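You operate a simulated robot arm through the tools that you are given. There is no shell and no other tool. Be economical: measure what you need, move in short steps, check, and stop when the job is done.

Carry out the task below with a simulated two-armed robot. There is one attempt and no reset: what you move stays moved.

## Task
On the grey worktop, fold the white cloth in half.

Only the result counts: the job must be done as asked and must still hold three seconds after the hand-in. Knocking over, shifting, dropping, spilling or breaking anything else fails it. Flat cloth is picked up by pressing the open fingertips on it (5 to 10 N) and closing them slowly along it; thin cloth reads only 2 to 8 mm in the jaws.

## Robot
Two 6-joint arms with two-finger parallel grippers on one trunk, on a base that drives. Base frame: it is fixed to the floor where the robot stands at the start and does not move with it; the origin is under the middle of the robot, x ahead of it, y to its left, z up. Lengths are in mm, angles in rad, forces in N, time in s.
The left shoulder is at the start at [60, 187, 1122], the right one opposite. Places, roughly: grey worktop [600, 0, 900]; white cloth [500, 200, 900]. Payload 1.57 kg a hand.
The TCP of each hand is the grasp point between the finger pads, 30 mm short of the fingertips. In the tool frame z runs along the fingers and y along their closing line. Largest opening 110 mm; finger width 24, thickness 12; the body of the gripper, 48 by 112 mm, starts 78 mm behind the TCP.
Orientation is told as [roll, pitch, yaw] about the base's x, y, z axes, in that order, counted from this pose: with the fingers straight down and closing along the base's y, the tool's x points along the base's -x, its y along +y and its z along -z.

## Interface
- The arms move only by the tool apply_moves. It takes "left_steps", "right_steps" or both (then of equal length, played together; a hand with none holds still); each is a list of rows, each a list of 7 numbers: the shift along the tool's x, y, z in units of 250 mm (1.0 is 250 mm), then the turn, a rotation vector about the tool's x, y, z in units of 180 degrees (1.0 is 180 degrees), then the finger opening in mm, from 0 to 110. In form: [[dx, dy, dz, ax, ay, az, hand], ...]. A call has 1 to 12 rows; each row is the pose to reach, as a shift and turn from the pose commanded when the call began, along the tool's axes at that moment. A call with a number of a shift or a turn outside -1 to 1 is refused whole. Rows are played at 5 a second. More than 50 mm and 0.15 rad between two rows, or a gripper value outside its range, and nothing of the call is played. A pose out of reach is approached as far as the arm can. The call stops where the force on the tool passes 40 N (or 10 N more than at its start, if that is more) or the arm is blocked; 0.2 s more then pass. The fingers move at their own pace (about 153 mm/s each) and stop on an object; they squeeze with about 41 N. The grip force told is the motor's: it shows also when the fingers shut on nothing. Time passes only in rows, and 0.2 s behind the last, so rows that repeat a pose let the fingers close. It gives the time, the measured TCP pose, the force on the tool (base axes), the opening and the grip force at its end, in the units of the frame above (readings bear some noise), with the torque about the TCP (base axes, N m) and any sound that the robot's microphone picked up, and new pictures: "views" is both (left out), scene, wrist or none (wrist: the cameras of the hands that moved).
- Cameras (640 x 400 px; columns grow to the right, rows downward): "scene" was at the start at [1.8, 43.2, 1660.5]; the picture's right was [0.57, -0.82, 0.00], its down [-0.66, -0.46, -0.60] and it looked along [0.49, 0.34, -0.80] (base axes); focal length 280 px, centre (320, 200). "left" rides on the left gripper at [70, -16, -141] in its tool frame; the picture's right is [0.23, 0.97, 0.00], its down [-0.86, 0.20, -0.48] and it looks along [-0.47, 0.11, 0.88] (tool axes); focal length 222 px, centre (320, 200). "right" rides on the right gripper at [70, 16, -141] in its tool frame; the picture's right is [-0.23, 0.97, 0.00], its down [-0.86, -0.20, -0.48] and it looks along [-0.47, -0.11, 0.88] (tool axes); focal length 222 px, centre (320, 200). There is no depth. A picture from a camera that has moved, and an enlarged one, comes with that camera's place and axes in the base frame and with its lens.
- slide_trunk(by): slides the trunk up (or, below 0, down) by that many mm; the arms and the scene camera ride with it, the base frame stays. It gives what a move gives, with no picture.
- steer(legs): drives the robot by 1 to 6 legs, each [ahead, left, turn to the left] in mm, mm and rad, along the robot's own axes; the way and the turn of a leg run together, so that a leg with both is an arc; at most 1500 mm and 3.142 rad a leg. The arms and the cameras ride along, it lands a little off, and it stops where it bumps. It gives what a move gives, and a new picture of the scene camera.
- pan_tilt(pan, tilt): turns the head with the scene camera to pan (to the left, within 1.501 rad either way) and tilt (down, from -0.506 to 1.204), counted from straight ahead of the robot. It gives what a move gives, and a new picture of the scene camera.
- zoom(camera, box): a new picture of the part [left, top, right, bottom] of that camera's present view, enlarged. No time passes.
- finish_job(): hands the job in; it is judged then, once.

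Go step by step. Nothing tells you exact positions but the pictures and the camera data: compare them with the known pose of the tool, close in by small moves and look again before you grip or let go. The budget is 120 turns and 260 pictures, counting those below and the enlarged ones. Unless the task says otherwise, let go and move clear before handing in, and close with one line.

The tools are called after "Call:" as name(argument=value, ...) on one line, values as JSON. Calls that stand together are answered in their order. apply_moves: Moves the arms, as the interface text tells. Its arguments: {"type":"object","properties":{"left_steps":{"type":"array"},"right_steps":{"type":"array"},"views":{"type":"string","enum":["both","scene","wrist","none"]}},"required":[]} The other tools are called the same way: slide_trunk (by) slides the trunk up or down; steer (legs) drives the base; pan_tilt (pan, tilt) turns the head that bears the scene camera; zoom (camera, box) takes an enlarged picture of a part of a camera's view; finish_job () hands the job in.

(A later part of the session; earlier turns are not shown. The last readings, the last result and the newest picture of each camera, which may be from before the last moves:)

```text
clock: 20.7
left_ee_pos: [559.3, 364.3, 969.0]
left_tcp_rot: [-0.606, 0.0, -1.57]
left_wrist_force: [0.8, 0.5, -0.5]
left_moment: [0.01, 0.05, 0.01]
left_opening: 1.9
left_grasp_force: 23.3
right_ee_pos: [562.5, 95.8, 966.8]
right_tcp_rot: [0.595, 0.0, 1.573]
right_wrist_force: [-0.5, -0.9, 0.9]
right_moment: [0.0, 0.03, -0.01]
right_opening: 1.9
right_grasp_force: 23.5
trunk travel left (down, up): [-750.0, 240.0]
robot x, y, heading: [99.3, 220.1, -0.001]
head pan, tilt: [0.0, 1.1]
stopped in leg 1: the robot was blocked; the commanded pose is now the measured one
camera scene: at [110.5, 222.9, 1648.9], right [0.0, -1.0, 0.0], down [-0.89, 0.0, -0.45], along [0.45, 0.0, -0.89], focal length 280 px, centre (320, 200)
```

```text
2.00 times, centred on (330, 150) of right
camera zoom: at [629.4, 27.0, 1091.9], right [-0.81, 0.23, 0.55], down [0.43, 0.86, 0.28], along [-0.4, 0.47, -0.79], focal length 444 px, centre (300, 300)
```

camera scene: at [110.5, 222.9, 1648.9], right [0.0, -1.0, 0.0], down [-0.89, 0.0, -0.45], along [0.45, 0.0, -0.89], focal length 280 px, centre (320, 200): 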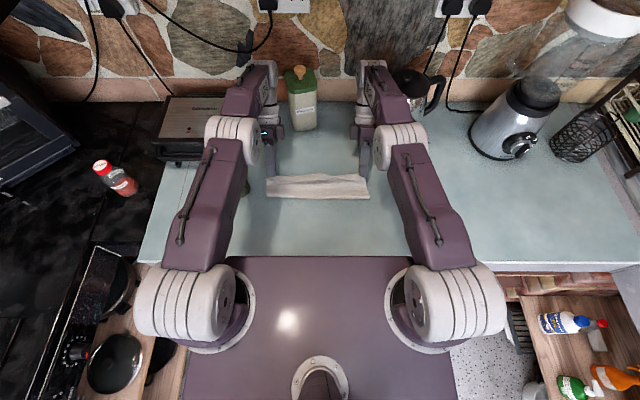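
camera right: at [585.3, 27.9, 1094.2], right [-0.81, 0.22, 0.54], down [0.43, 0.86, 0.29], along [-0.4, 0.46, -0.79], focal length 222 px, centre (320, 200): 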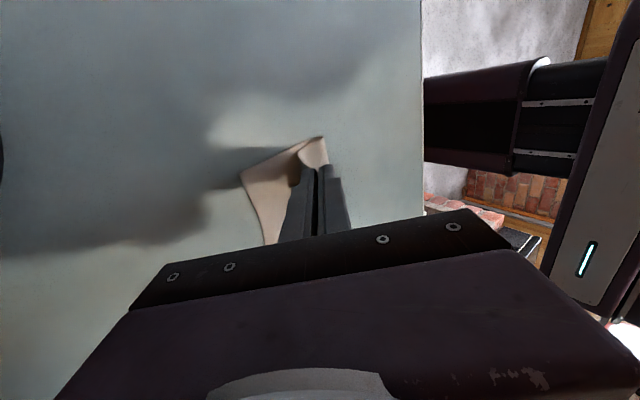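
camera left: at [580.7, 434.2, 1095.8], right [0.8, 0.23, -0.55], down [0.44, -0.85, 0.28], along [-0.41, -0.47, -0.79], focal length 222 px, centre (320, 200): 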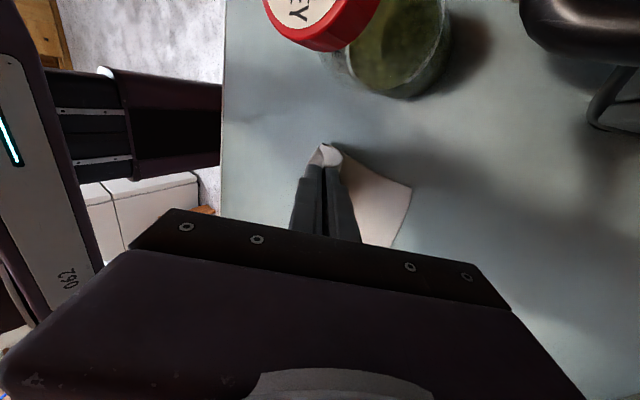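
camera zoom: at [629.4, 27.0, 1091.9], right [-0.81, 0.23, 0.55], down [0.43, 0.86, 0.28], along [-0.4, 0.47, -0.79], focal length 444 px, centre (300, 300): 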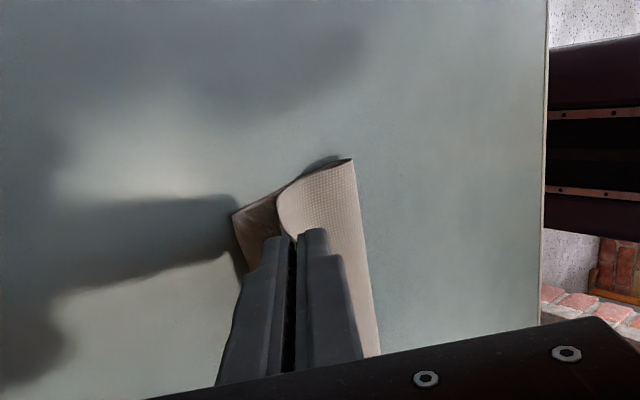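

The base has met the worktop front, but the hands are where I want them: tips near x 542, with the far edge at about 556–564. Now I'll lower straight down 25 mm.

Call:
apply_moves(left_steps=[[0, 0.019, 0.0275, 0, 0, 0, 0], [0, 0.038, 0.055, 0, 0, 0, 0], [0, 0.0565, 0.0825, 0, 0, 0, 0]], right_steps=[[0, -0.019, 0.0275, 0, 0, 0, 0], [0, -0.038, 0.055, 0, 0, 0, 0], [0, -0.0565, 0.0825, 0, 0, 0, 0]], views="wrist")

Call:
zoom(camera="left", box=[170, 50, 490, 250])

Call:
zoom(camera="right", box=[170, 50, 490, 250])

```text
clock: 21.5
left_ee_pos: [553.1, 363.7, 946.7]
left_tcp_rot: [-0.6, 0.0, -1.57]
left_wrist_force: [0.1, 0.4, -0.6]
left_moment: [-0.03, -0.02, 0.0]
left_opening: 1.7
left_grasp_force: 23.3
right_ee_pos: [555.2, 97.1, 943.7]
right_tcp_rot: [0.591, 0.001, 1.57]
right_wrist_force: [-0.3, -0.1, -0.6]
right_moment: [0.0, -0.02, -0.02]
right_opening: 1.7
right_grasp_force: 22.8
right hand out of reach, approached as far as the arm can: row 3
trunk travel left (down, up): [-750.0, 240.0]
robot x, y, heading: [98.4, 218.7, -0.001]
head pan, tilt: [0.0, 1.1]
camera right: at [621.1, 27.1, 1070.2], right [-0.81, 0.23, 0.54], down [0.43, 0.86, 0.29], along [-0.4, 0.47, -0.79], focal length 222 px, centre (320, 200)
camera left: at [619.4, 433.5, 1071.4], right [0.8, 0.23, -0.55], down [0.44, -0.85, 0.28], along [-0.41, -0.47, -0.79], focal length 222 px, centre (320, 200)
```

right: 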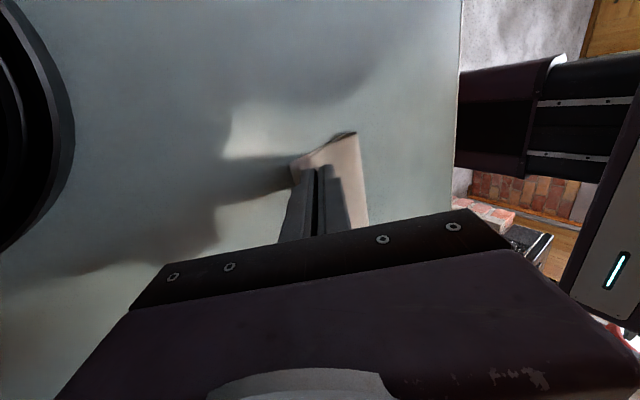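
left: 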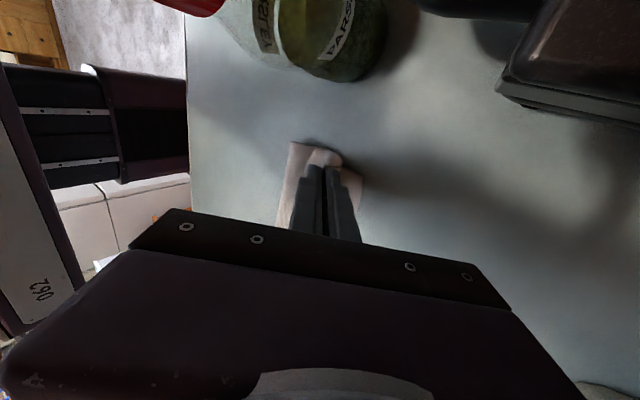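

```text
2.00 times, centred on (330, 150) of left
camera zoom: at [619.4, 433.5, 1071.4], right [0.8, 0.23, -0.55], down [0.44, -0.85, 0.28], along [-0.41, -0.47, -0.79], focal length 444 px, centre (300, 300)
```

zoom: 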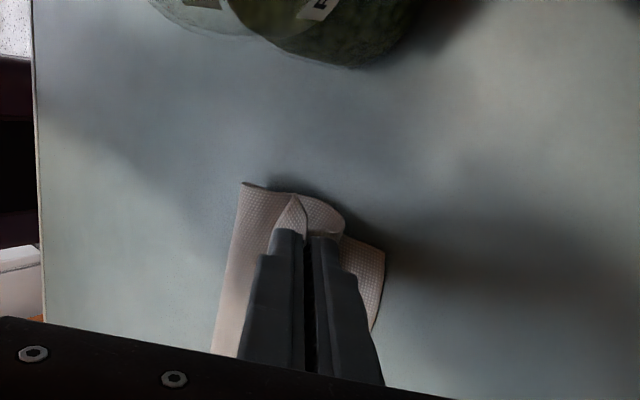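

```text
2.00 times, centred on (330, 150) of right
camera zoom: at [621.1, 27.1, 1070.2], right [-0.81, 0.23, 0.54], down [0.43, 0.86, 0.29], along [-0.4, 0.47, -0.79], focal length 444 px, centre (300, 300)
```

zoom: 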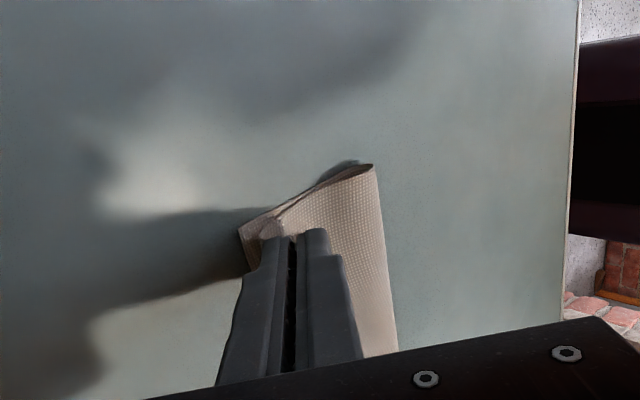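

The hands are at full stretch again, so I'll straighten them a bit to nudge the tips out and down. Then I'll open slowly to let the edge spring out.

Call:
apply_moves(left_steps=[[0, 0.01, 0.001, -0.032, 0, 0, 0], [0, 0.019, 0.002, -0.064, 0, 0, 0], [0, 0.019, 0.002, -0.064, 0, 0, 0], [0, 0.019, 0.002, -0.064, 0, 0, 5], [0, 0.019, 0.002, -0.064, 0, 0, 10], [0, 0.019, 0.002, -0.064, 0, 0, 15], [0, 0.019, 0.002, -0.064, 0, 0, 20]], right_steps=[[0, 0.004, 0.003, 0.032, 0, 0, 0], [0, 0.008, 0.006, 0.064, 0, 0, 0], [0, 0.008, 0.006, 0.064, 0, 0, 0], [0, 0.008, 0.006, 0.064, 0, 0, 5], [0, 0.008, 0.006, 0.064, 0, 0, 10], [0, 0.008, 0.006, 0.064, 0, 0, 15], [0, 0.008, 0.006, 0.064, 0, 0, 20]], views="none")

Call:
zoom(camera="left", box=[170, 50, 490, 250])

Call:
zoom(camera="right", box=[170, 50, 490, 250])

Call:
zoom(camera="scene", box=[220, 130, 420, 255])

```text
clock: 23.1
left_ee_pos: [558.2, 364.3, 942.4]
left_tcp_rot: [-0.401, 0.001, -1.571]
left_wrist_force: [-0.1, -0.1, 1.0]
left_moment: [-0.03, 0.01, 0.04]
left_opening: 20.0
left_grasp_force: 0.1
right_ee_pos: [551.0, 97.8, 943.9]
right_tcp_rot: [0.389, 0.001, 1.572]
right_wrist_force: [0.1, 0.0, -0.1]
right_moment: [0.01, -0.02, -0.02]
right_opening: 20.1
right_grasp_force: 0.0
trunk travel left (down, up): [-750.0, 240.0]
robot x, y, heading: [100.5, 221.6, -0.0]
head pan, tilt: [0.0, 1.1]
```

```text
2.00 times, centred on (330, 150) of left
camera zoom: at [597.9, 433.7, 1078.7], right [0.9, 0.23, -0.38], down [0.37, -0.85, 0.36], along [-0.24, -0.47, -0.85], focal length 444 px, centre (300, 300)
```

zoom: 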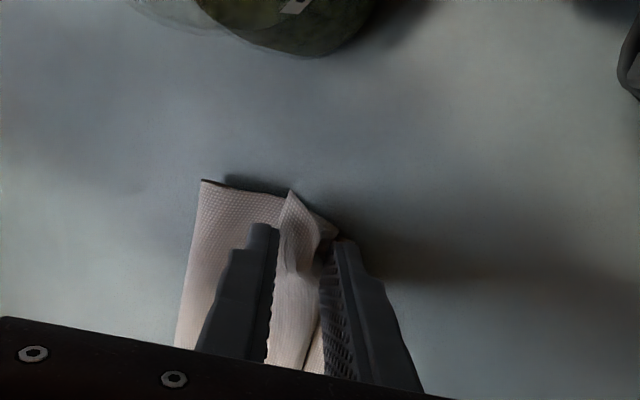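

```text
2.00 times, centred on (330, 150) of right
camera zoom: at [592.2, 26.6, 1080.5], right [-0.9, 0.23, 0.37], down [0.37, 0.86, 0.37], along [-0.23, 0.47, -0.85], focal length 444 px, centre (300, 300)
```

zoom: 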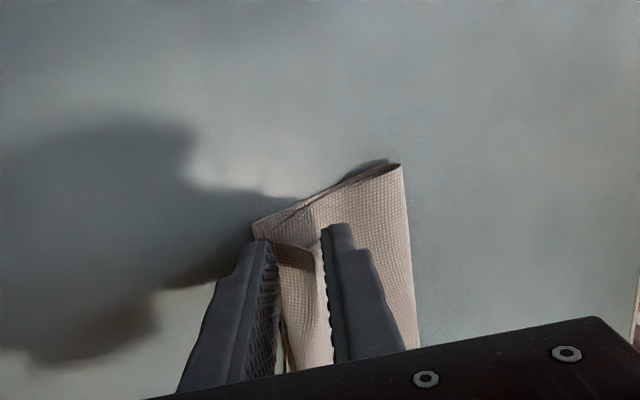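

```text
3.20 times, centred on (320, 192) of scene
camera zoom: at [102.7, 222.9, 1649.0], right [0.0, -1.0, 0.0], down [-0.89, 0.0, -0.45], along [0.45, 0.0, -0.89], focal length 897 px, centre (320, 224)
```

zoom: 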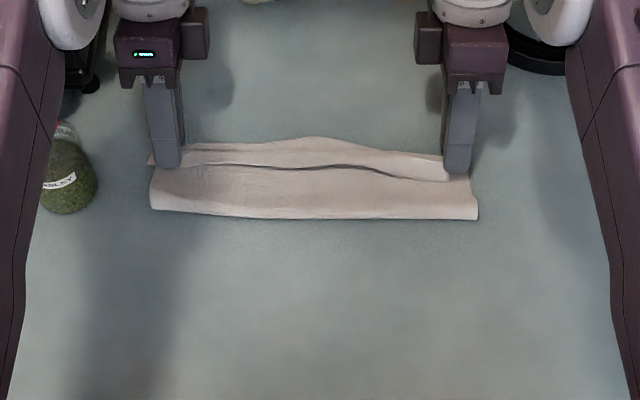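

The cloth is released. I'll lift the hands straight up and pull back to see the result.

Call:
apply_moves(left_steps=[[0, -0.07, -0.166, 0, 0, 0, 24], [0, -0.14, -0.331, 0, 0, 0, 24], [0, -0.306, -0.261, -0.032, 0, 0, 24], [0.04, -0.472, -0.191, -0.064, 0, 0, 24], [0.12, -0.619, -0.128, -0.096, 0, 0, 24], [0.28, -0.692, -0.097, -0.127, 0, 0, 24]], right_steps=[[0, 0.07, -0.166, 0, 0, 0, 24], [0, 0.14, -0.331, 0, 0, 0, 24], [0, 0.306, -0.261, 0.032, 0, 0, 24], [0.04, 0.472, -0.191, 0.064, 0, 0, 24], [0.12, 0.619, -0.128, 0.096, 0, 0, 24], [0.28, 0.692, -0.097, 0.127, 0, 0, 24]], views="scene")

Call:
zoom(camera="scene", box=[240, 140, 400, 240])

```text
clock: 24.5
left_ee_pos: [406.3, 434.2, 1031.2]
left_tcp_rot: [0.005, 0.001, -1.571]
left_wrist_force: [-0.2, 0.4, 0.0]
left_moment: [-0.02, -0.03, 0.0]
left_opening: 23.8
left_grasp_force: 0.0
right_ee_pos: [396.4, 29.3, 1033.8]
right_tcp_rot: [-0.014, 0.001, 1.569]
right_wrist_force: [-0.6, 0.3, 0.6]
right_moment: [-0.02, -0.01, 0.02]
right_opening: 23.9
right_grasp_force: 0.1
trunk travel left (down, up): [-750.0, 240.0]
robot x, y, heading: [98.8, 223.4, -0.001]
head pan, tilt: [0.0, 1.1]
camera scene: at [99.1, 223.0, 1649.0], right [0.0, -1.0, 0.0], down [-0.89, 0.0, -0.46], along [0.46, 0.0, -0.89], focal length 280 px, centre (320, 200)
```

scene: 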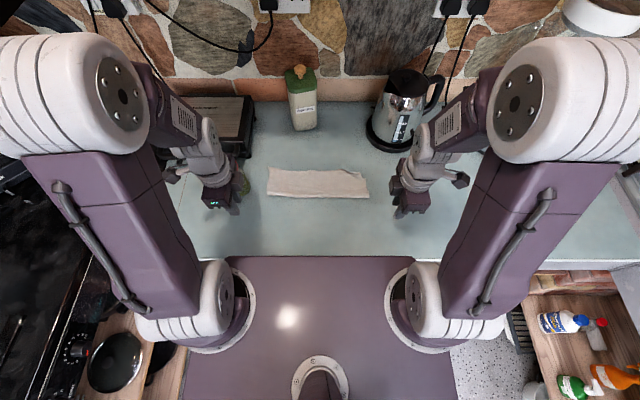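

```text
4.00 times, centred on (320, 190) of scene
camera zoom: at [99.1, 223.0, 1649.0], right [0.0, -1.0, 0.0], down [-0.89, 0.0, -0.46], along [0.46, 0.0, -0.89], focal length 1122 px, centre (320, 240)
```

zoom: 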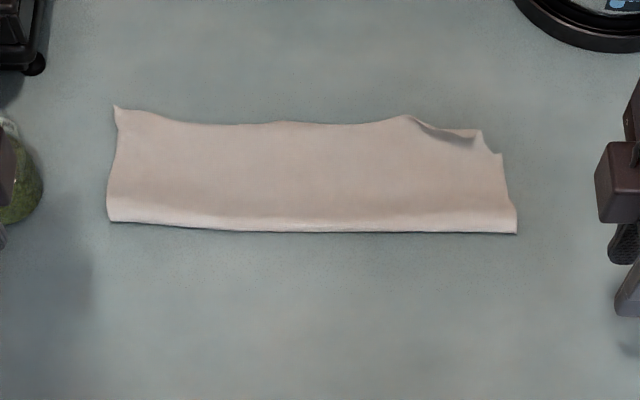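

The edge sprang out and the cloth lies folded, though the right far corner looks tucked or offset. I'll look closer from all cameras.

Call:
zoom(camera="scene", box=[320, 150, 384, 210])

Call:
zoom(camera="scene", box=[256, 150, 320, 210])

Call:
zoom(camera="right", box=[0, 0, 640, 400])

Call:
zoom(camera="left", box=[0, 0, 640, 400])

```text
6.67 times, centred on (352, 180) of scene
camera zoom: at [99.1, 223.0, 1649.0], right [0.0, -1.0, 0.0], down [-0.89, 0.0, -0.46], along [0.46, 0.0, -0.89], focal length 1869 px, centre (107, 333)
```

zoom: 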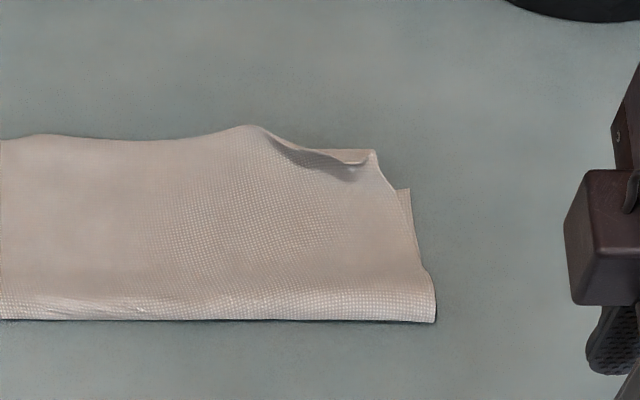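

```text
6.67 times, centred on (288, 180) of scene
camera zoom: at [99.1, 223.0, 1649.0], right [0.0, -1.0, 0.0], down [-0.89, 0.0, -0.46], along [0.46, 0.0, -0.89], focal length 1869 px, centre (533, 333)
```

zoom: 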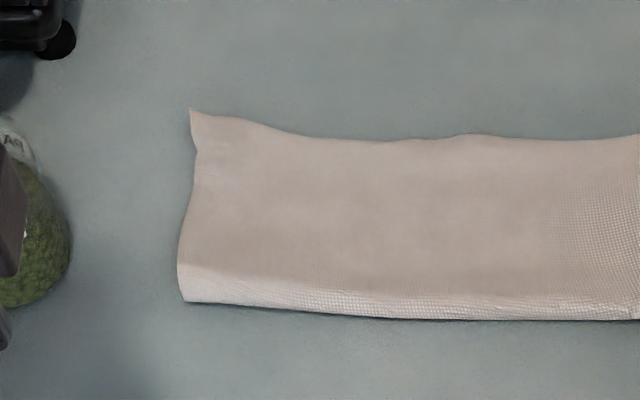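

```text
1.00 times, centred on (320, 200) of right
camera zoom: at [379.3, -41.3, 1173.6], right [-0.97, 0.23, -0.01], down [0.19, 0.86, 0.48], along [0.12, 0.47, -0.88], focal length 222 px, centre (320, 200)
```

zoom: 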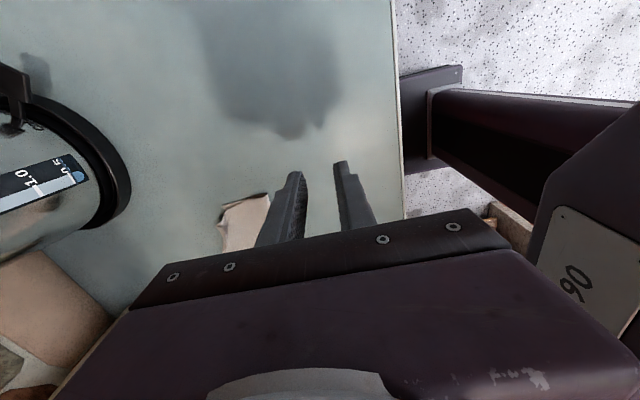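

```text
1.00 times, centred on (320, 200) of left
camera zoom: at [389.4, 504.0, 1172.3], right [0.97, 0.23, 0.0], down [0.2, -0.86, 0.48], along [0.11, -0.47, -0.88], focal length 222 px, centre (320, 200)
```

zoom: 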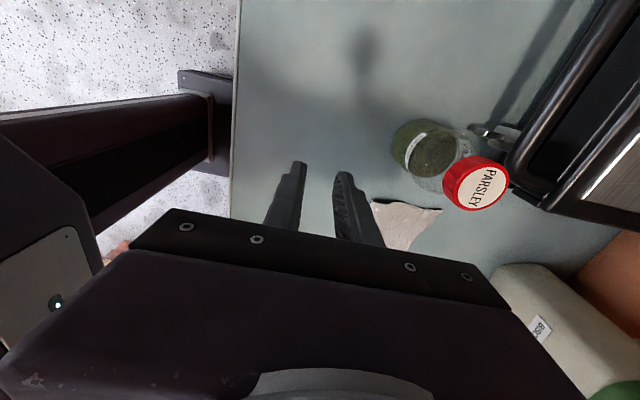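

The upper layer seems to overshoot the lower by about 20–25 mm at both ends, with a small curl on the right. I'll zoom the wrist views to confirm which layer is where.

Call:
zoom(camera="right", box=[190, 170, 290, 260])

Call:
zoom(camera="left", box=[350, 170, 460, 270])

```text
4.44 times, centred on (240, 215) of right
camera zoom: at [379.3, -41.3, 1173.6], right [-0.97, 0.23, -0.01], down [0.19, 0.86, 0.48], along [0.12, 0.47, -0.88], focal length 987 px, centre (676, 133)
```

zoom: 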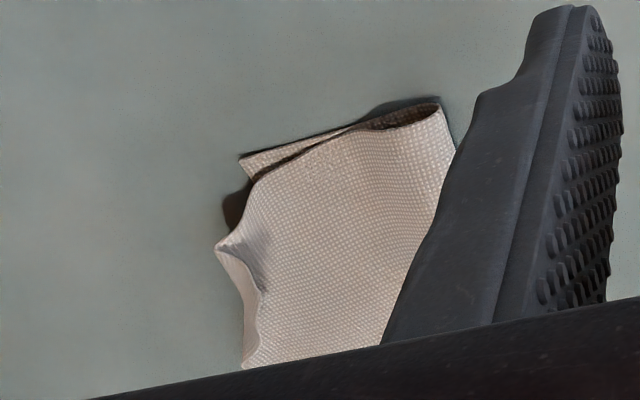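

```text
4.00 times, centred on (405, 220) of left
camera zoom: at [389.4, 504.0, 1172.3], right [0.97, 0.23, 0.0], down [0.2, -0.86, 0.48], along [0.11, -0.47, -0.88], focal length 888 px, centre (-20, 120)
```

zoom: 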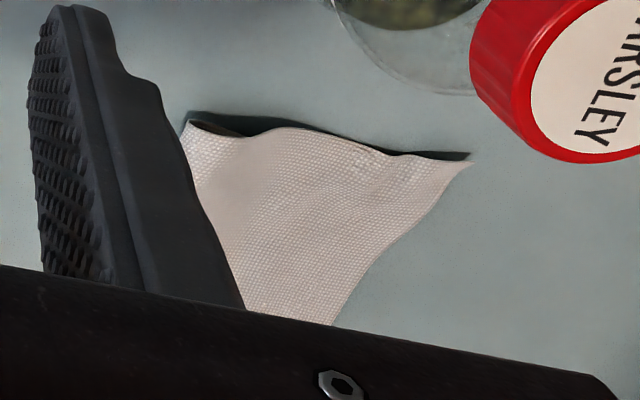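

The right upper corner is nearly aligned but curls up about 25 mm. The left upper corner overshoots by about 30 mm, so I'll bring the left hand, closed, over that overhang to drag it back lightly.

Call:
apply_moves(left_steps=[[-0.128, 0, 0, 0, 0, 0, 0], [-0.256, 0, 0, 0, 0, 0, 0], [-0.256, 0.18, 0, 0, 0, 0, 0], [-0.256, 0.36, 0, 0, 0, 0, 0], [-0.256, 0.54, 0, 0, 0, 0, 0], [-0.256, 0.712, 0.08, 0, 0, 0, 0], [-0.256, 0.712, 0.2, 0, 0, 0, 0], [-0.256, 0.712, 0.32, 0, 0, 0, 0]], views="wrist")

Call:
zoom(camera="left", box=[220, 80, 420, 230])

Call:
zoom(camera="scene", box=[240, 140, 400, 240])

```text
clock: 26.3
left_ee_pos: [588.3, 369.7, 950.3]
left_tcp_rot: [0.0, 0.0, -1.57]
left_wrist_force: [0.2, -0.1, -0.8]
left_moment: [0.03, 0.01, -0.01]
left_opening: 0.0
left_grasp_force: 21.0
right_ee_pos: [398.9, 28.8, 1031.6]
right_tcp_rot: [-0.008, 0.001, 1.57]
right_wrist_force: [0.7, 0.5, 0.1]
right_moment: [0.01, 0.05, 0.03]
right_opening: 23.9
right_grasp_force: 0.0
trunk travel left (down, up): [-750.0, 240.0]
robot x, y, heading: [95.3, 221.6, 0.0]
head pan, tilt: [0.0, 1.1]
camera left: at [571.6, 438.4, 1091.4], right [0.97, 0.23, 0.0], down [0.2, -0.85, 0.48], along [0.11, -0.47, -0.88], focal length 222 px, centre (320, 200)
```

left: 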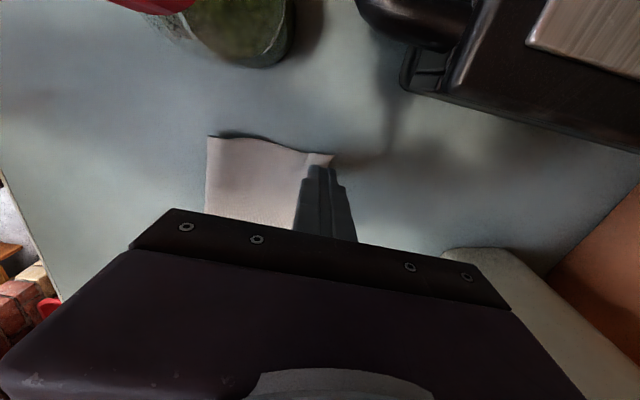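

```text
2.67 times, centred on (320, 155) of left
camera zoom: at [571.6, 438.4, 1091.4], right [0.97, 0.23, 0.0], down [0.2, -0.85, 0.48], along [0.11, -0.47, -0.88], focal length 592 px, centre (320, 320)
```

zoom: 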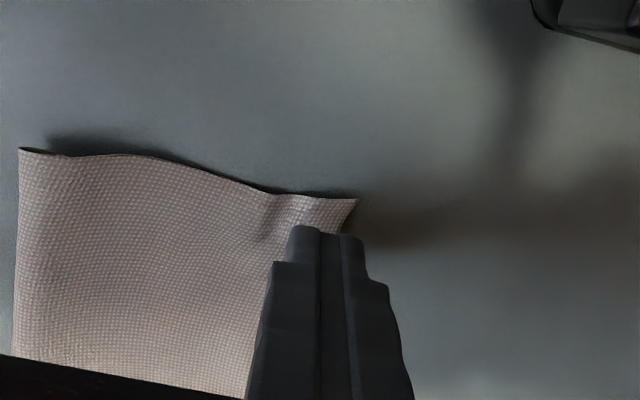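

```text
4.00 times, centred on (320, 190) of scene
camera zoom: at [103.4, 222.9, 1649.0], right [0.0, -1.0, 0.0], down [-0.89, 0.0, -0.45], along [0.45, 0.0, -0.89], focal length 1122 px, centre (320, 240)
```

zoom: 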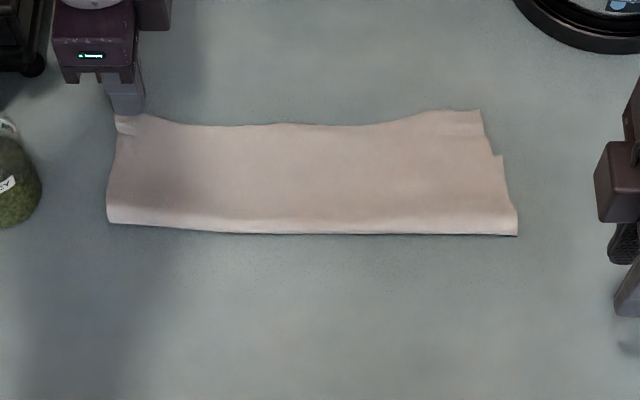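

The right curl has opened by itself, so now the whole upper layer evenly overshoots the lower by about 25–30 mm. I'll bring the right hand over its overhang too.

Call:
apply_moves(right_steps=[[-0.1, -0.148, 0, 0, 0, 0, 0], [-0.2, -0.296, 0, 0, 0, 0, 0], [-0.3, -0.444, 0.04, 0, 0, 0, 0], [-0.3, -0.592, 0.12, 0, 0, 0, 0], [-0.3, -0.732, 0.22, 0, 0, 0, 0], [-0.3, -0.732, 0.32, 0, 0, 0, 0]], views="wrist")

Call:
zoom(camera="right", box=[220, 80, 420, 230])

```text
clock: 27.7
left_ee_pos: [587.0, 367.7, 950.7]
left_tcp_rot: [0.001, 0.0, -1.57]
left_wrist_force: [0.5, -1.0, 0.0]
left_moment: [-0.01, 0.02, 0.01]
left_opening: 0.0
left_grasp_force: 21.5
right_ee_pos: [586.0, 103.0, 954.1]
right_tcp_rot: [-0.008, 0.0, 1.571]
right_wrist_force: [-0.3, -0.4, -0.1]
right_moment: [0.02, 0.04, 0.0]
right_opening: 0.0
right_grasp_force: 21.2
trunk travel left (down, up): [-750.0, 240.0]
robot x, y, heading: [98.6, 221.6, 0.0]
head pan, tilt: [0.0, 1.1]
camera right: at [569.2, 33.5, 1095.0], right [-0.97, 0.23, -0.01], down [0.19, 0.86, 0.48], along [0.12, 0.47, -0.88], focal length 222 px, centre (320, 200)
```

right: 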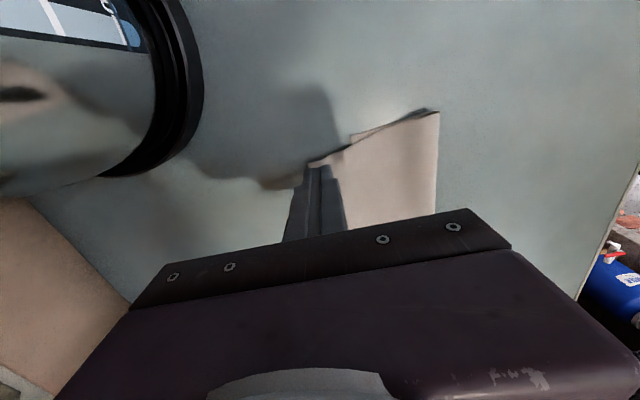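

```text
2.67 times, centred on (320, 155) of right
camera zoom: at [569.2, 33.5, 1095.0], right [-0.97, 0.23, -0.01], down [0.19, 0.86, 0.48], along [0.12, 0.47, -0.88], focal length 592 px, centre (320, 320)
```

zoom: 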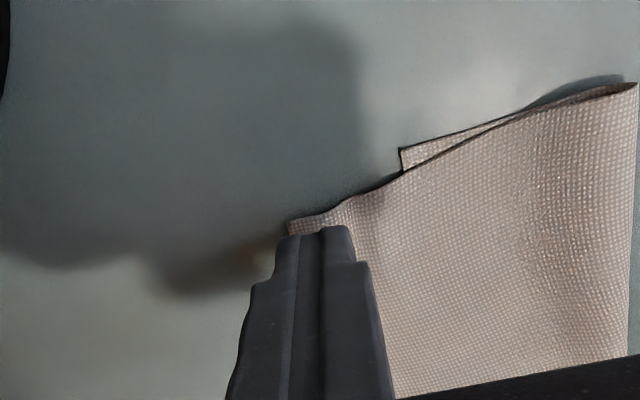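

The lower right corner is visible at [556,81] with the upper one at [597,97], and the left is similar. I'll lower both closed fingertips to contact.

Call:
apply_moves(left_steps=[[0, 0, 0.04, 0, 0, 0, 0], [0, 0, 0.068, 0, 0, 0, 0], [0, 0, 0.074, 0, 0, 0, 0]], right_steps=[[0, 0, 0.04, 0, 0, 0, 0], [0, 0, 0.078, 0, 0, 0, 0], [0, 0, 0.086, 0, 0, 0, 0]], views="none")

```text
clock: 28.5
left_ee_pos: [586.8, 369.7, 932.4]
left_tcp_rot: [0.0, 0.002, -1.57]
left_wrist_force: [0.2, 0.4, 0.6]
left_moment: [-0.01, 0.01, 0.0]
left_opening: 0.0
left_grasp_force: 21.3
right_ee_pos: [585.3, 101.5, 931.7]
right_tcp_rot: [-0.011, 0.002, 1.57]
right_wrist_force: [-0.4, -0.3, 0.0]
right_moment: [0.01, -0.02, 0.02]
right_opening: 0.3
right_grasp_force: 21.6
trunk travel left (down, up): [-750.0, 240.0]
robot x, y, heading: [97.7, 223.7, -0.004]
head pan, tilt: [0.0, 1.1]
```

Call:
apply_moves(left_steps=[[0, 0, 0.003, 0, 0, 0, 0], [0, 0, 0.005, 0, 0, 0, 0]], right_steps=[[0, 0, 0.002, 0, 0, 0, 0], [0, 0, 0.003, 0, 0, 0, 0]], views="none")

```text
clock: 29.1
left_ee_pos: [586.6, 369.1, 930.6]
left_tcp_rot: [0.001, 0.0, -1.571]
left_wrist_force: [0.2, 0.2, 0.0]
left_moment: [-0.01, 0.01, -0.01]
left_opening: 0.0
left_grasp_force: 21.2
right_ee_pos: [586.7, 102.2, 931.2]
right_tcp_rot: [-0.01, -0.001, 1.571]
right_wrist_force: [0.2, 0.2, 0.0]
right_moment: [0.0, -0.02, -0.03]
right_opening: 0.0
right_grasp_force: 21.3
trunk travel left (down, up): [-750.0, 240.0]
robot x, y, heading: [98.2, 222.1, -0.004]
head pan, tilt: [0.0, 1.1]
```

Call:
apply_moves(left_steps=[[0, 0, 0.002, 0, 0, 0, 0], [0, 0, 0.004, 0, 0, 0, 0]], right_steps=[[0, 0, 0.002, 0, 0, 0, 0], [0, 0, 0.004, 0, 0, 0, 0]], views="none")

```text
clock: 29.7
left_ee_pos: [585.4, 370.5, 930.4]
left_tcp_rot: [0.002, 0.0, -1.57]
left_wrist_force: [1.0, -0.6, 2.6]
left_moment: [0.01, -0.03, 0.03]
left_opening: 0.0
left_grasp_force: 20.9
right_ee_pos: [585.9, 100.9, 930.6]
right_tcp_rot: [-0.011, -0.001, 1.573]
right_wrist_force: [0.1, 0.7, 3.4]
right_moment: [-0.01, 0.05, -0.01]
right_opening: 0.1
right_grasp_force: 21.0
trunk travel left (down, up): [-750.0, 240.0]
robot x, y, heading: [97.0, 221.3, 0.001]
head pan, tilt: [0.0, 1.1]
```

Both press with about 3 N. Now I'll drag toward the robot about 30 mm.

Call:
apply_moves(left_steps=[[-0.005, -0.02, 0.0005, 0, 0, 0, 0], [-0.01, -0.04, 0.0005, 0, 0, 0, 0], [-0.016, -0.06, 0.0005, 0, 0, 0, 0], [-0.021, -0.08, 0, 0, 0, 0, 0], [-0.027, -0.1, -0.001, 0, 0, 0, 0], [-0.032, -0.12, -0.002, 0, 0, 0, 0]], right_steps=[[0.008, 0.023, 0.0005, 0, 0, 0, 0], [0.016, 0.046, 0.0005, 0, 0, 0, 0], [0.024, 0.068, 0.0005, 0, 0, 0, 0], [0.032, 0.09, 0, 0, 0, 0, 0], [0.04, 0.113, -0.001, 0, 0, 0, 0], [0.048, 0.136, -0.002, 0, 0, 0, 0]], views="wrist")

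Call:
zoom(camera="scene", box=[240, 140, 400, 240])

Call:
zoom(camera="right", box=[220, 80, 420, 230])

Call:
zoom(camera="left", box=[220, 80, 420, 230])

```text
clock: 31.1
left_ee_pos: [556.4, 362.1, 932.3]
left_tcp_rot: [0.001, 0.001, -1.571]
left_wrist_force: [0.3, -0.9, -0.1]
left_moment: [0.0, 0.01, 0.02]
left_opening: 0.1
left_grasp_force: 21.0
right_ee_pos: [550.6, 88.1, 931.7]
right_tcp_rot: [-0.009, 0.0, 1.572]
right_wrist_force: [1.0, 0.3, 7.0]
right_moment: [0.01, -0.04, -0.02]
right_opening: 0.1
right_grasp_force: 21.4
trunk travel left (down, up): [-750.0, 240.0]
robot x, y, heading: [101.8, 222.8, -0.002]
head pan, tilt: [0.0, 1.1]
camera right: at [534.5, 18.8, 1071.7], right [-0.97, 0.23, -0.01], down [0.19, 0.86, 0.48], along [0.12, 0.47, -0.88], focal length 222 px, centre (320, 200)
camera left: at [540.0, 431.9, 1072.5], right [0.97, 0.23, 0.0], down [0.2, -0.85, 0.48], along [0.11, -0.47, -0.88], focal length 222 px, centre (320, 200)
```

right: 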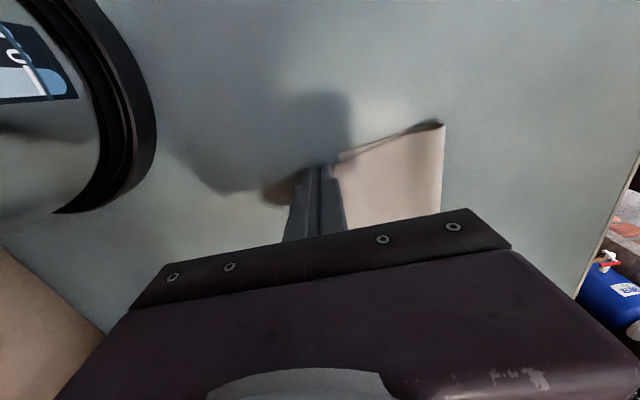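
left: 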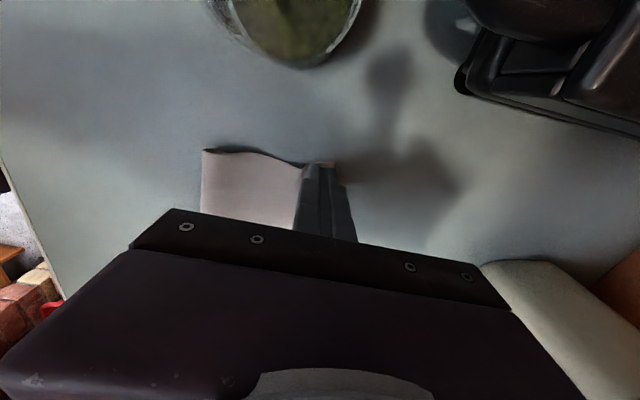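

```text
4.00 times, centred on (320, 190) of scene
camera zoom: at [102.0, 223.2, 1648.9], right [0.0, -1.0, 0.0], down [-0.89, 0.0, -0.45], along [0.45, 0.0, -0.89], focal length 1122 px, centre (320, 240)
```

zoom: 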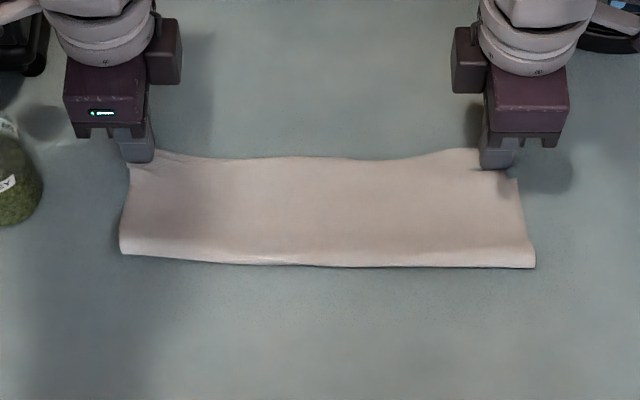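

```text
2.67 times, centred on (320, 155) of right
camera zoom: at [534.5, 18.8, 1071.7], right [-0.97, 0.23, -0.01], down [0.19, 0.86, 0.48], along [0.12, 0.47, -0.88], focal length 592 px, centre (320, 320)
```

zoom: 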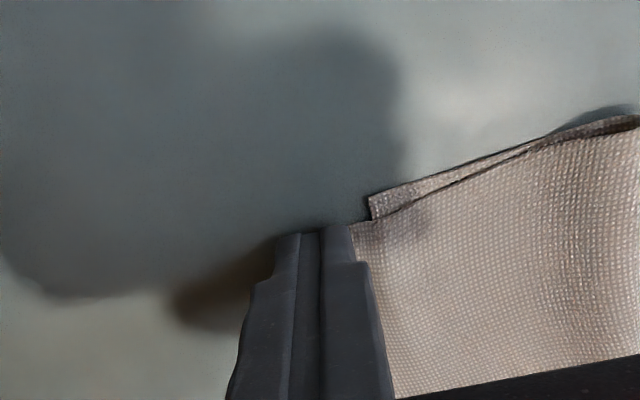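

```text
2.67 times, centred on (320, 155) of left
camera zoom: at [540.0, 431.9, 1072.5], right [0.97, 0.23, 0.0], down [0.2, -0.85, 0.48], along [0.11, -0.47, -0.88], focal length 592 px, centre (320, 320)
```

zoom: 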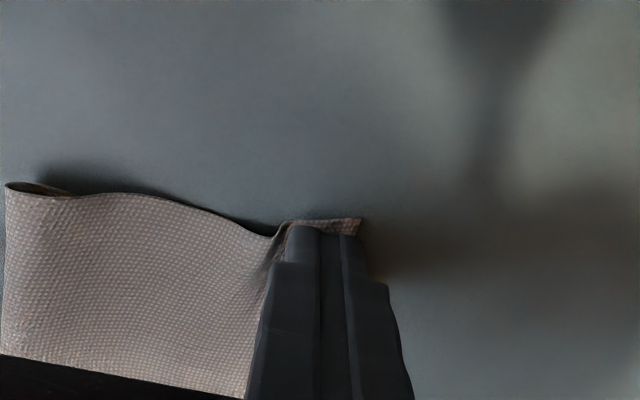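

The whole cloth slid along with the drag, so the offset only partly closed. I'll lift the hands and measure again.

Call:
apply_moves(left_steps=[[0, 0, -0.06, 0, 0, 0, 0], [0, 0, -0.2, 0, 0, 0, 0], [0, 0.16, -0.3, 0, 0, 0, 0], [0, 0.3, -0.36, 0, 0, 0, 0]], right_steps=[[0, 0, -0.06, 0, 0, 0, 0], [0, 0, -0.2, 0, 0, 0, 0], [0.16, 0, -0.3, 0, 0, 0, 0], [0.32, 0, -0.36, 0, 0, 0, 0]], views="wrist")

Call:
zoom(camera="scene", box=[240, 140, 400, 240])

Call:
zoom(camera="left", box=[100, 60, 420, 260])

Call:
zoom(camera="right", box=[180, 100, 500, 300])

```text
clock: 32.1
left_ee_pos: [633.3, 360.3, 1022.4]
left_tcp_rot: [-0.002, 0.003, -1.572]
left_wrist_force: [-0.7, 0.9, -0.4]
left_moment: [0.0, 0.0, -0.01]
left_opening: 0.3
left_grasp_force: 21.0
right_ee_pos: [551.5, 7.0, 1020.7]
right_tcp_rot: [-0.009, -0.002, 1.574]
right_wrist_force: [0.0, 0.8, -0.8]
right_moment: [0.0, 0.02, 0.02]
right_opening: 0.0
right_grasp_force: 21.2
trunk travel left (down, up): [-750.0, 240.0]
robot x, y, heading: [96.3, 223.7, 0.001]
head pan, tilt: [0.0, 1.1]
camera right: at [535.6, -62.0, 1161.2], right [-0.97, 0.23, -0.01], down [0.19, 0.85, 0.48], along [0.12, 0.47, -0.88], focal length 222 px, centre (320, 200)
camera left: at [616.6, 429.9, 1163.1], right [0.97, 0.23, 0.0], down [0.2, -0.86, 0.48], along [0.11, -0.47, -0.88], focal length 222 px, centre (320, 200)
```

right: 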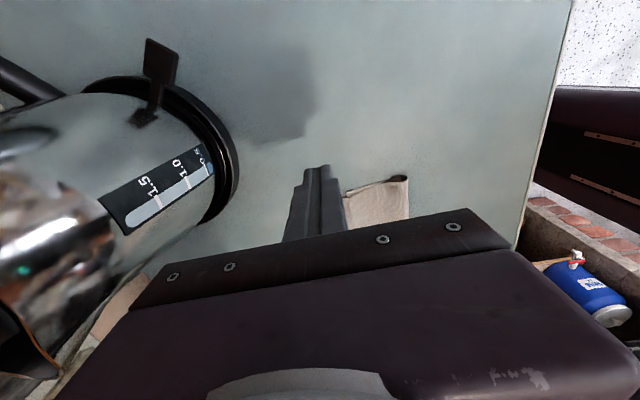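
left: 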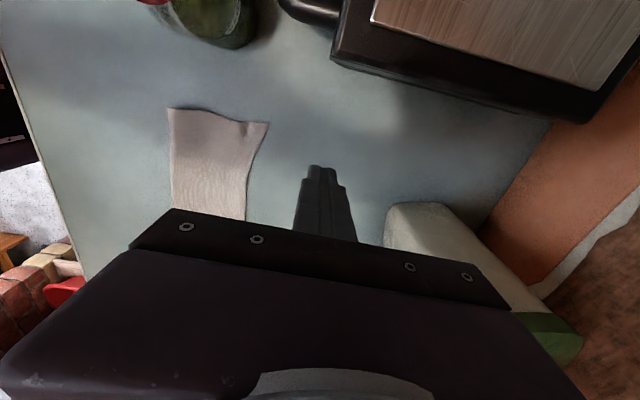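

```text
4.00 times, centred on (320, 190) of scene
camera zoom: at [104.6, 221.2, 1649.0], right [0.0, -1.0, 0.0], down [-0.89, 0.0, -0.45], along [0.45, 0.0, -0.89], focal length 1122 px, centre (320, 240)
```

zoom: 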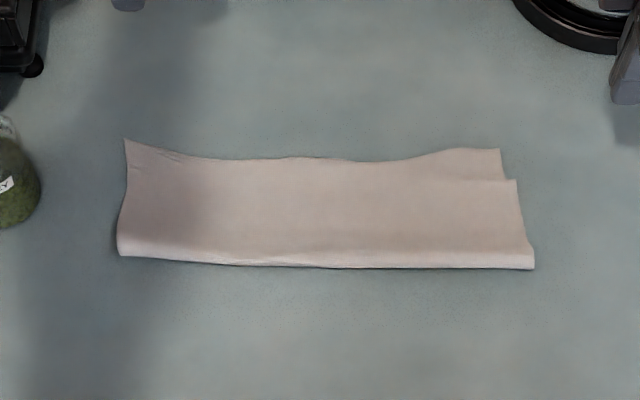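

```text
2.00 times, centred on (260, 160) of left
camera zoom: at [616.6, 429.9, 1163.1], right [0.97, 0.23, 0.0], down [0.2, -0.86, 0.48], along [0.11, -0.47, -0.88], focal length 444 px, centre (440, 280)
```

zoom: 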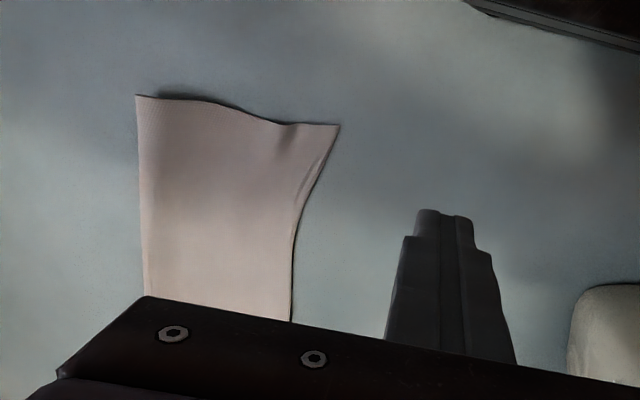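

```text
2.00 times, centred on (340, 200) of right
camera zoom: at [535.6, -62.0, 1161.2], right [-0.97, 0.23, -0.01], down [0.19, 0.85, 0.48], along [0.12, 0.47, -0.88], focal length 444 px, centre (280, 200)
```

zoom: 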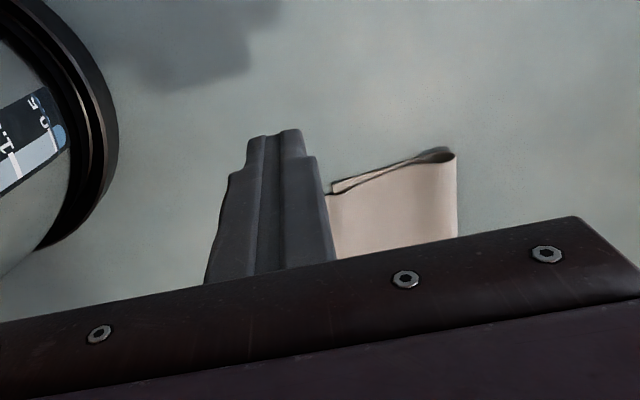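

The upper layer still overshoots by about 28–30 mm on each side: upper corners are [572,374] and [562,81], lower ones about [542,364] and [534,70]. I'll regrip only the overhanging strip with fingers closing along y, and lay it back. First I turn the hands above it.

Call:
apply_moves(left_steps=[[-0.003, -0.027, 0.0, 0, 0, -0.0454, 20], [-0.006, -0.053, 0.0, 0, 0, -0.0909, 20], [-0.009, -0.08, 0.02, 0, 0, -0.1363, 20], [-0.012, -0.106, 0.05, 0, 0, -0.1818, 20], [-0.015, -0.133, 0.08, 0, 0, -0.2272, 20], [-0.017, -0.159, 0.11, 0, 0, -0.2727, 20], [-0.02, -0.186, 0.14, 0, 0, -0.3181, 20], [-0.023, -0.212, 0.17, 0, 0, -0.3636, 20], [-0.026, -0.239, 0.2, 0, 0, -0.409, 20], [-0.029, -0.265, 0.23, 0, 0, -0.4545, 20], [-0.032, -0.292, 0.25, 0, 0, -0.5, 20]], right_steps=[[-0.035, 0.001, 0.0, 0, 0, 0.0454, 20], [-0.071, 0.001, 0.0, 0, 0, 0.0909, 20], [-0.106, 0.002, 0.02, 0, 0, 0.1363, 20], [-0.141, 0.003, 0.05, 0, 0, 0.1818, 20], [-0.176, 0.004, 0.08, 0, 0, 0.2272, 20], [-0.212, 0.004, 0.11, 0, 0, 0.2727, 20], [-0.247, 0.005, 0.14, 0, 0, 0.3181, 20], [-0.282, 0.006, 0.17, 0, 0, 0.3636, 20], [-0.317, 0.007, 0.2, 0, 0, 0.409, 20], [-0.353, 0.007, 0.23, 0, 0, 0.4545, 20], [-0.388, 0.008, 0.25, 0, 0, 0.5, 20]], views="wrist")

Call:
zoom(camera="left", box=[200, 80, 440, 230])

Call:
zoom(camera="right", box=[200, 80, 440, 230])

Call:
zoom(camera="scene", box=[240, 140, 400, 240])

```text
clock: 34.5
left_ee_pos: [559.0, 354.1, 958.7]
left_tcp_rot: [-0.001, 0.001, 0.003]
left_wrist_force: [0.3, -0.2, -0.9]
left_moment: [0.0, -0.05, 0.0]
left_opening: 20.2
left_grasp_force: 0.1
right_ee_pos: [549.9, 106.3, 957.1]
right_tcp_rot: [-0.002, -0.009, -0.003]
right_wrist_force: [0.4, -0.5, 0.1]
right_moment: [0.0, 0.01, 0.0]
right_opening: 20.0
right_grasp_force: 0.0
trunk travel left (down, up): [-750.0, 240.0]
robot x, y, heading: [100.2, 224.7, 0.001]
head pan, tilt: [0.0, 1.1]
camera right: at [479.5, 124.0, 1098.1], right [0.23, 0.97, 0.0], down [0.85, -0.2, 0.49], along [0.47, -0.11, -0.87], focal length 222 px, centre (320, 200)
camera left: at [488.3, 337.7, 1099.4], right [-0.23, 0.97, 0.0], down [0.85, 0.2, 0.48], along [0.47, 0.11, -0.88], focal length 222 px, centre (320, 200)
```

right: 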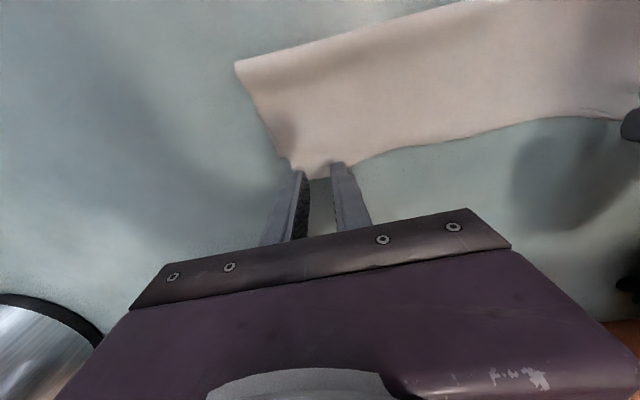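
left: 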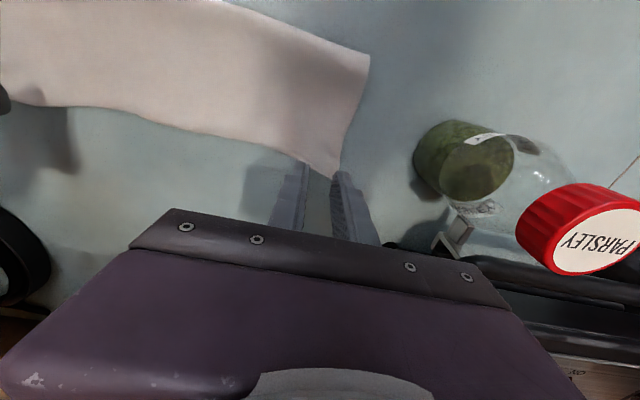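

```text
2.67 times, centred on (320, 155) of left
camera zoom: at [488.3, 337.7, 1099.4], right [-0.23, 0.97, 0.0], down [0.85, 0.2, 0.48], along [0.47, 0.11, -0.88], focal length 592 px, centre (320, 320)
```

zoom: 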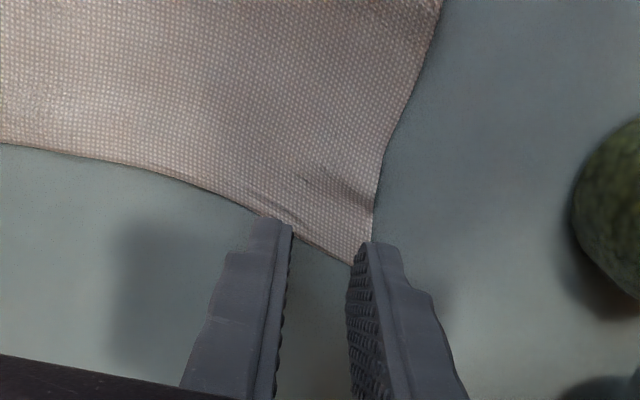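

```text
2.67 times, centred on (320, 155) of right
camera zoom: at [479.5, 124.0, 1098.1], right [0.23, 0.97, 0.0], down [0.85, -0.2, 0.49], along [0.47, -0.11, -0.87], focal length 592 px, centre (320, 320)
```

zoom: 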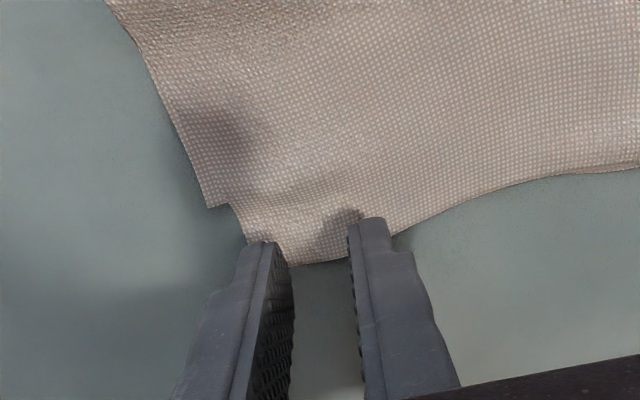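

```text
4.00 times, centred on (320, 190) of scene
camera zoom: at [102.9, 223.3, 1649.0], right [0.0, -1.0, 0.0], down [-0.89, 0.0, -0.45], along [0.45, 0.0, -0.89], focal length 1122 px, centre (320, 240)
```

zoom: 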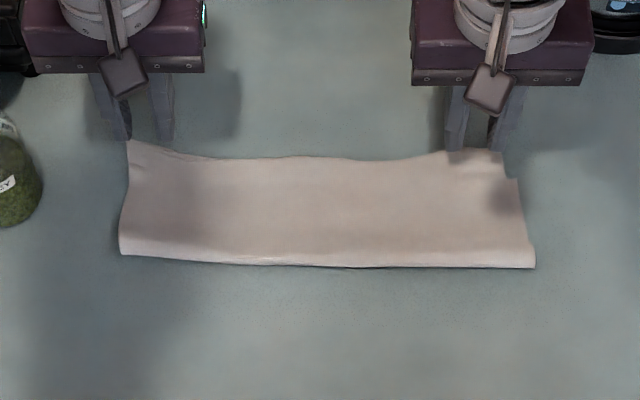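

The strips line up with the fingers; the left hand needs a 6 mm inward shift. I'll narrow the opening to 14 mm and lower to just above contact.

Call:
apply_moves(left_steps=[[0.012, -0.024, 0.05, 0, 0, 0, 14], [0.012, -0.024, 0.09, 0, 0, 0, 14], [0.012, -0.024, 0.106, 0, 0, 0, 14]], right_steps=[[0.004, 0, 0.05, 0, 0, 0, 14], [0.004, 0, 0.085, 0, 0, 0, 14], [0.004, 0, 0.1, 0, 0, 0, 14]], views="none")

Call:
zoom(camera="left", box=[240, 80, 400, 200])

Call:
zoom(camera="right", box=[240, 80, 400, 200])

```text
clock: 35.3
left_ee_pos: [555.6, 348.7, 932.4]
left_tcp_rot: [0.001, 0.0, 0.0]
left_wrist_force: [0.5, 0.1, -0.1]
left_moment: [-0.02, 0.02, 0.01]
left_opening: 13.8
left_grasp_force: 0.1
right_ee_pos: [548.4, 107.0, 932.8]
right_tcp_rot: [0.0, -0.011, 0.001]
right_wrist_force: [-0.4, -0.1, 0.5]
right_moment: [-0.03, 0.0, 0.01]
right_opening: 14.3
right_grasp_force: 0.1
trunk travel left (down, up): [-750.0, 240.0]
robot x, y, heading: [98.5, 221.4, 0.004]
head pan, tilt: [0.0, 1.1]
```

```text
3.33 times, centred on (320, 140) of left
camera zoom: at [485.7, 331.3, 1074.3], right [-0.23, 0.97, 0.0], down [0.85, 0.2, 0.48], along [0.47, 0.11, -0.88], focal length 740 px, centre (320, 400)
```

zoom: 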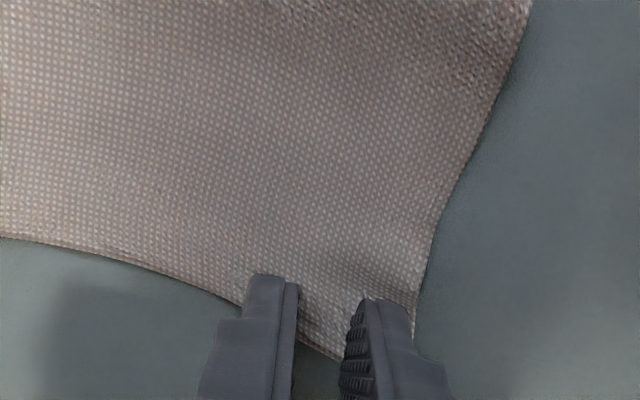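

```text
3.33 times, centred on (320, 140) of right
camera zoom: at [478.3, 123.0, 1073.0], right [0.23, 0.97, 0.0], down [0.85, -0.2, 0.49], along [0.47, -0.11, -0.87], focal length 740 px, centre (320, 400)
```

zoom: 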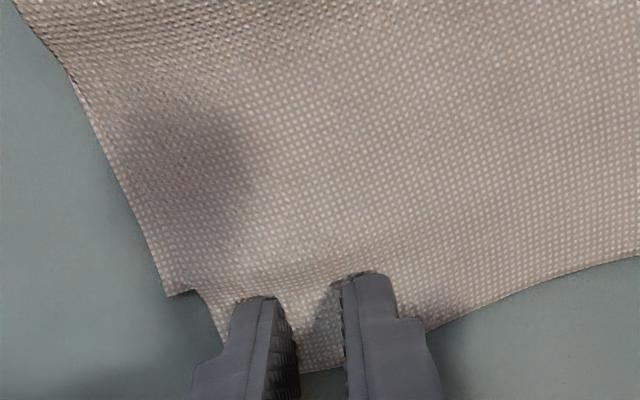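

Call:
apply_moves(left_steps=[[0, 0, 0.004, 0, 0, 0, 14], [0, 0, 0.007, 0, 0, 0, 14]], right_steps=[[0, 0, 0.004, 0, 0, 0, 14], [0, 0, 0.007, 0, 0, 0, 14]], views="none")

```text
clock: 35.9
left_ee_pos: [555.7, 346.5, 932.2]
left_tcp_rot: [0.0, -0.001, -0.001]
left_wrist_force: [-0.3, 0.4, 3.0]
left_moment: [-0.02, 0.01, 0.03]
left_opening: 14.1
left_grasp_force: 0.1
right_ee_pos: [547.9, 105.9, 932.3]
right_tcp_rot: [-0.001, -0.01, 0.001]
right_wrist_force: [0.4, 0.6, -0.6]
right_moment: [0.0, -0.01, 0.02]
right_opening: 14.0
right_grasp_force: 0.1
trunk travel left (down, up): [-750.0, 240.0]
robot x, y, heading: [100.8, 221.5, -0.003]
head pan, tilt: [0.0, 1.1]
```

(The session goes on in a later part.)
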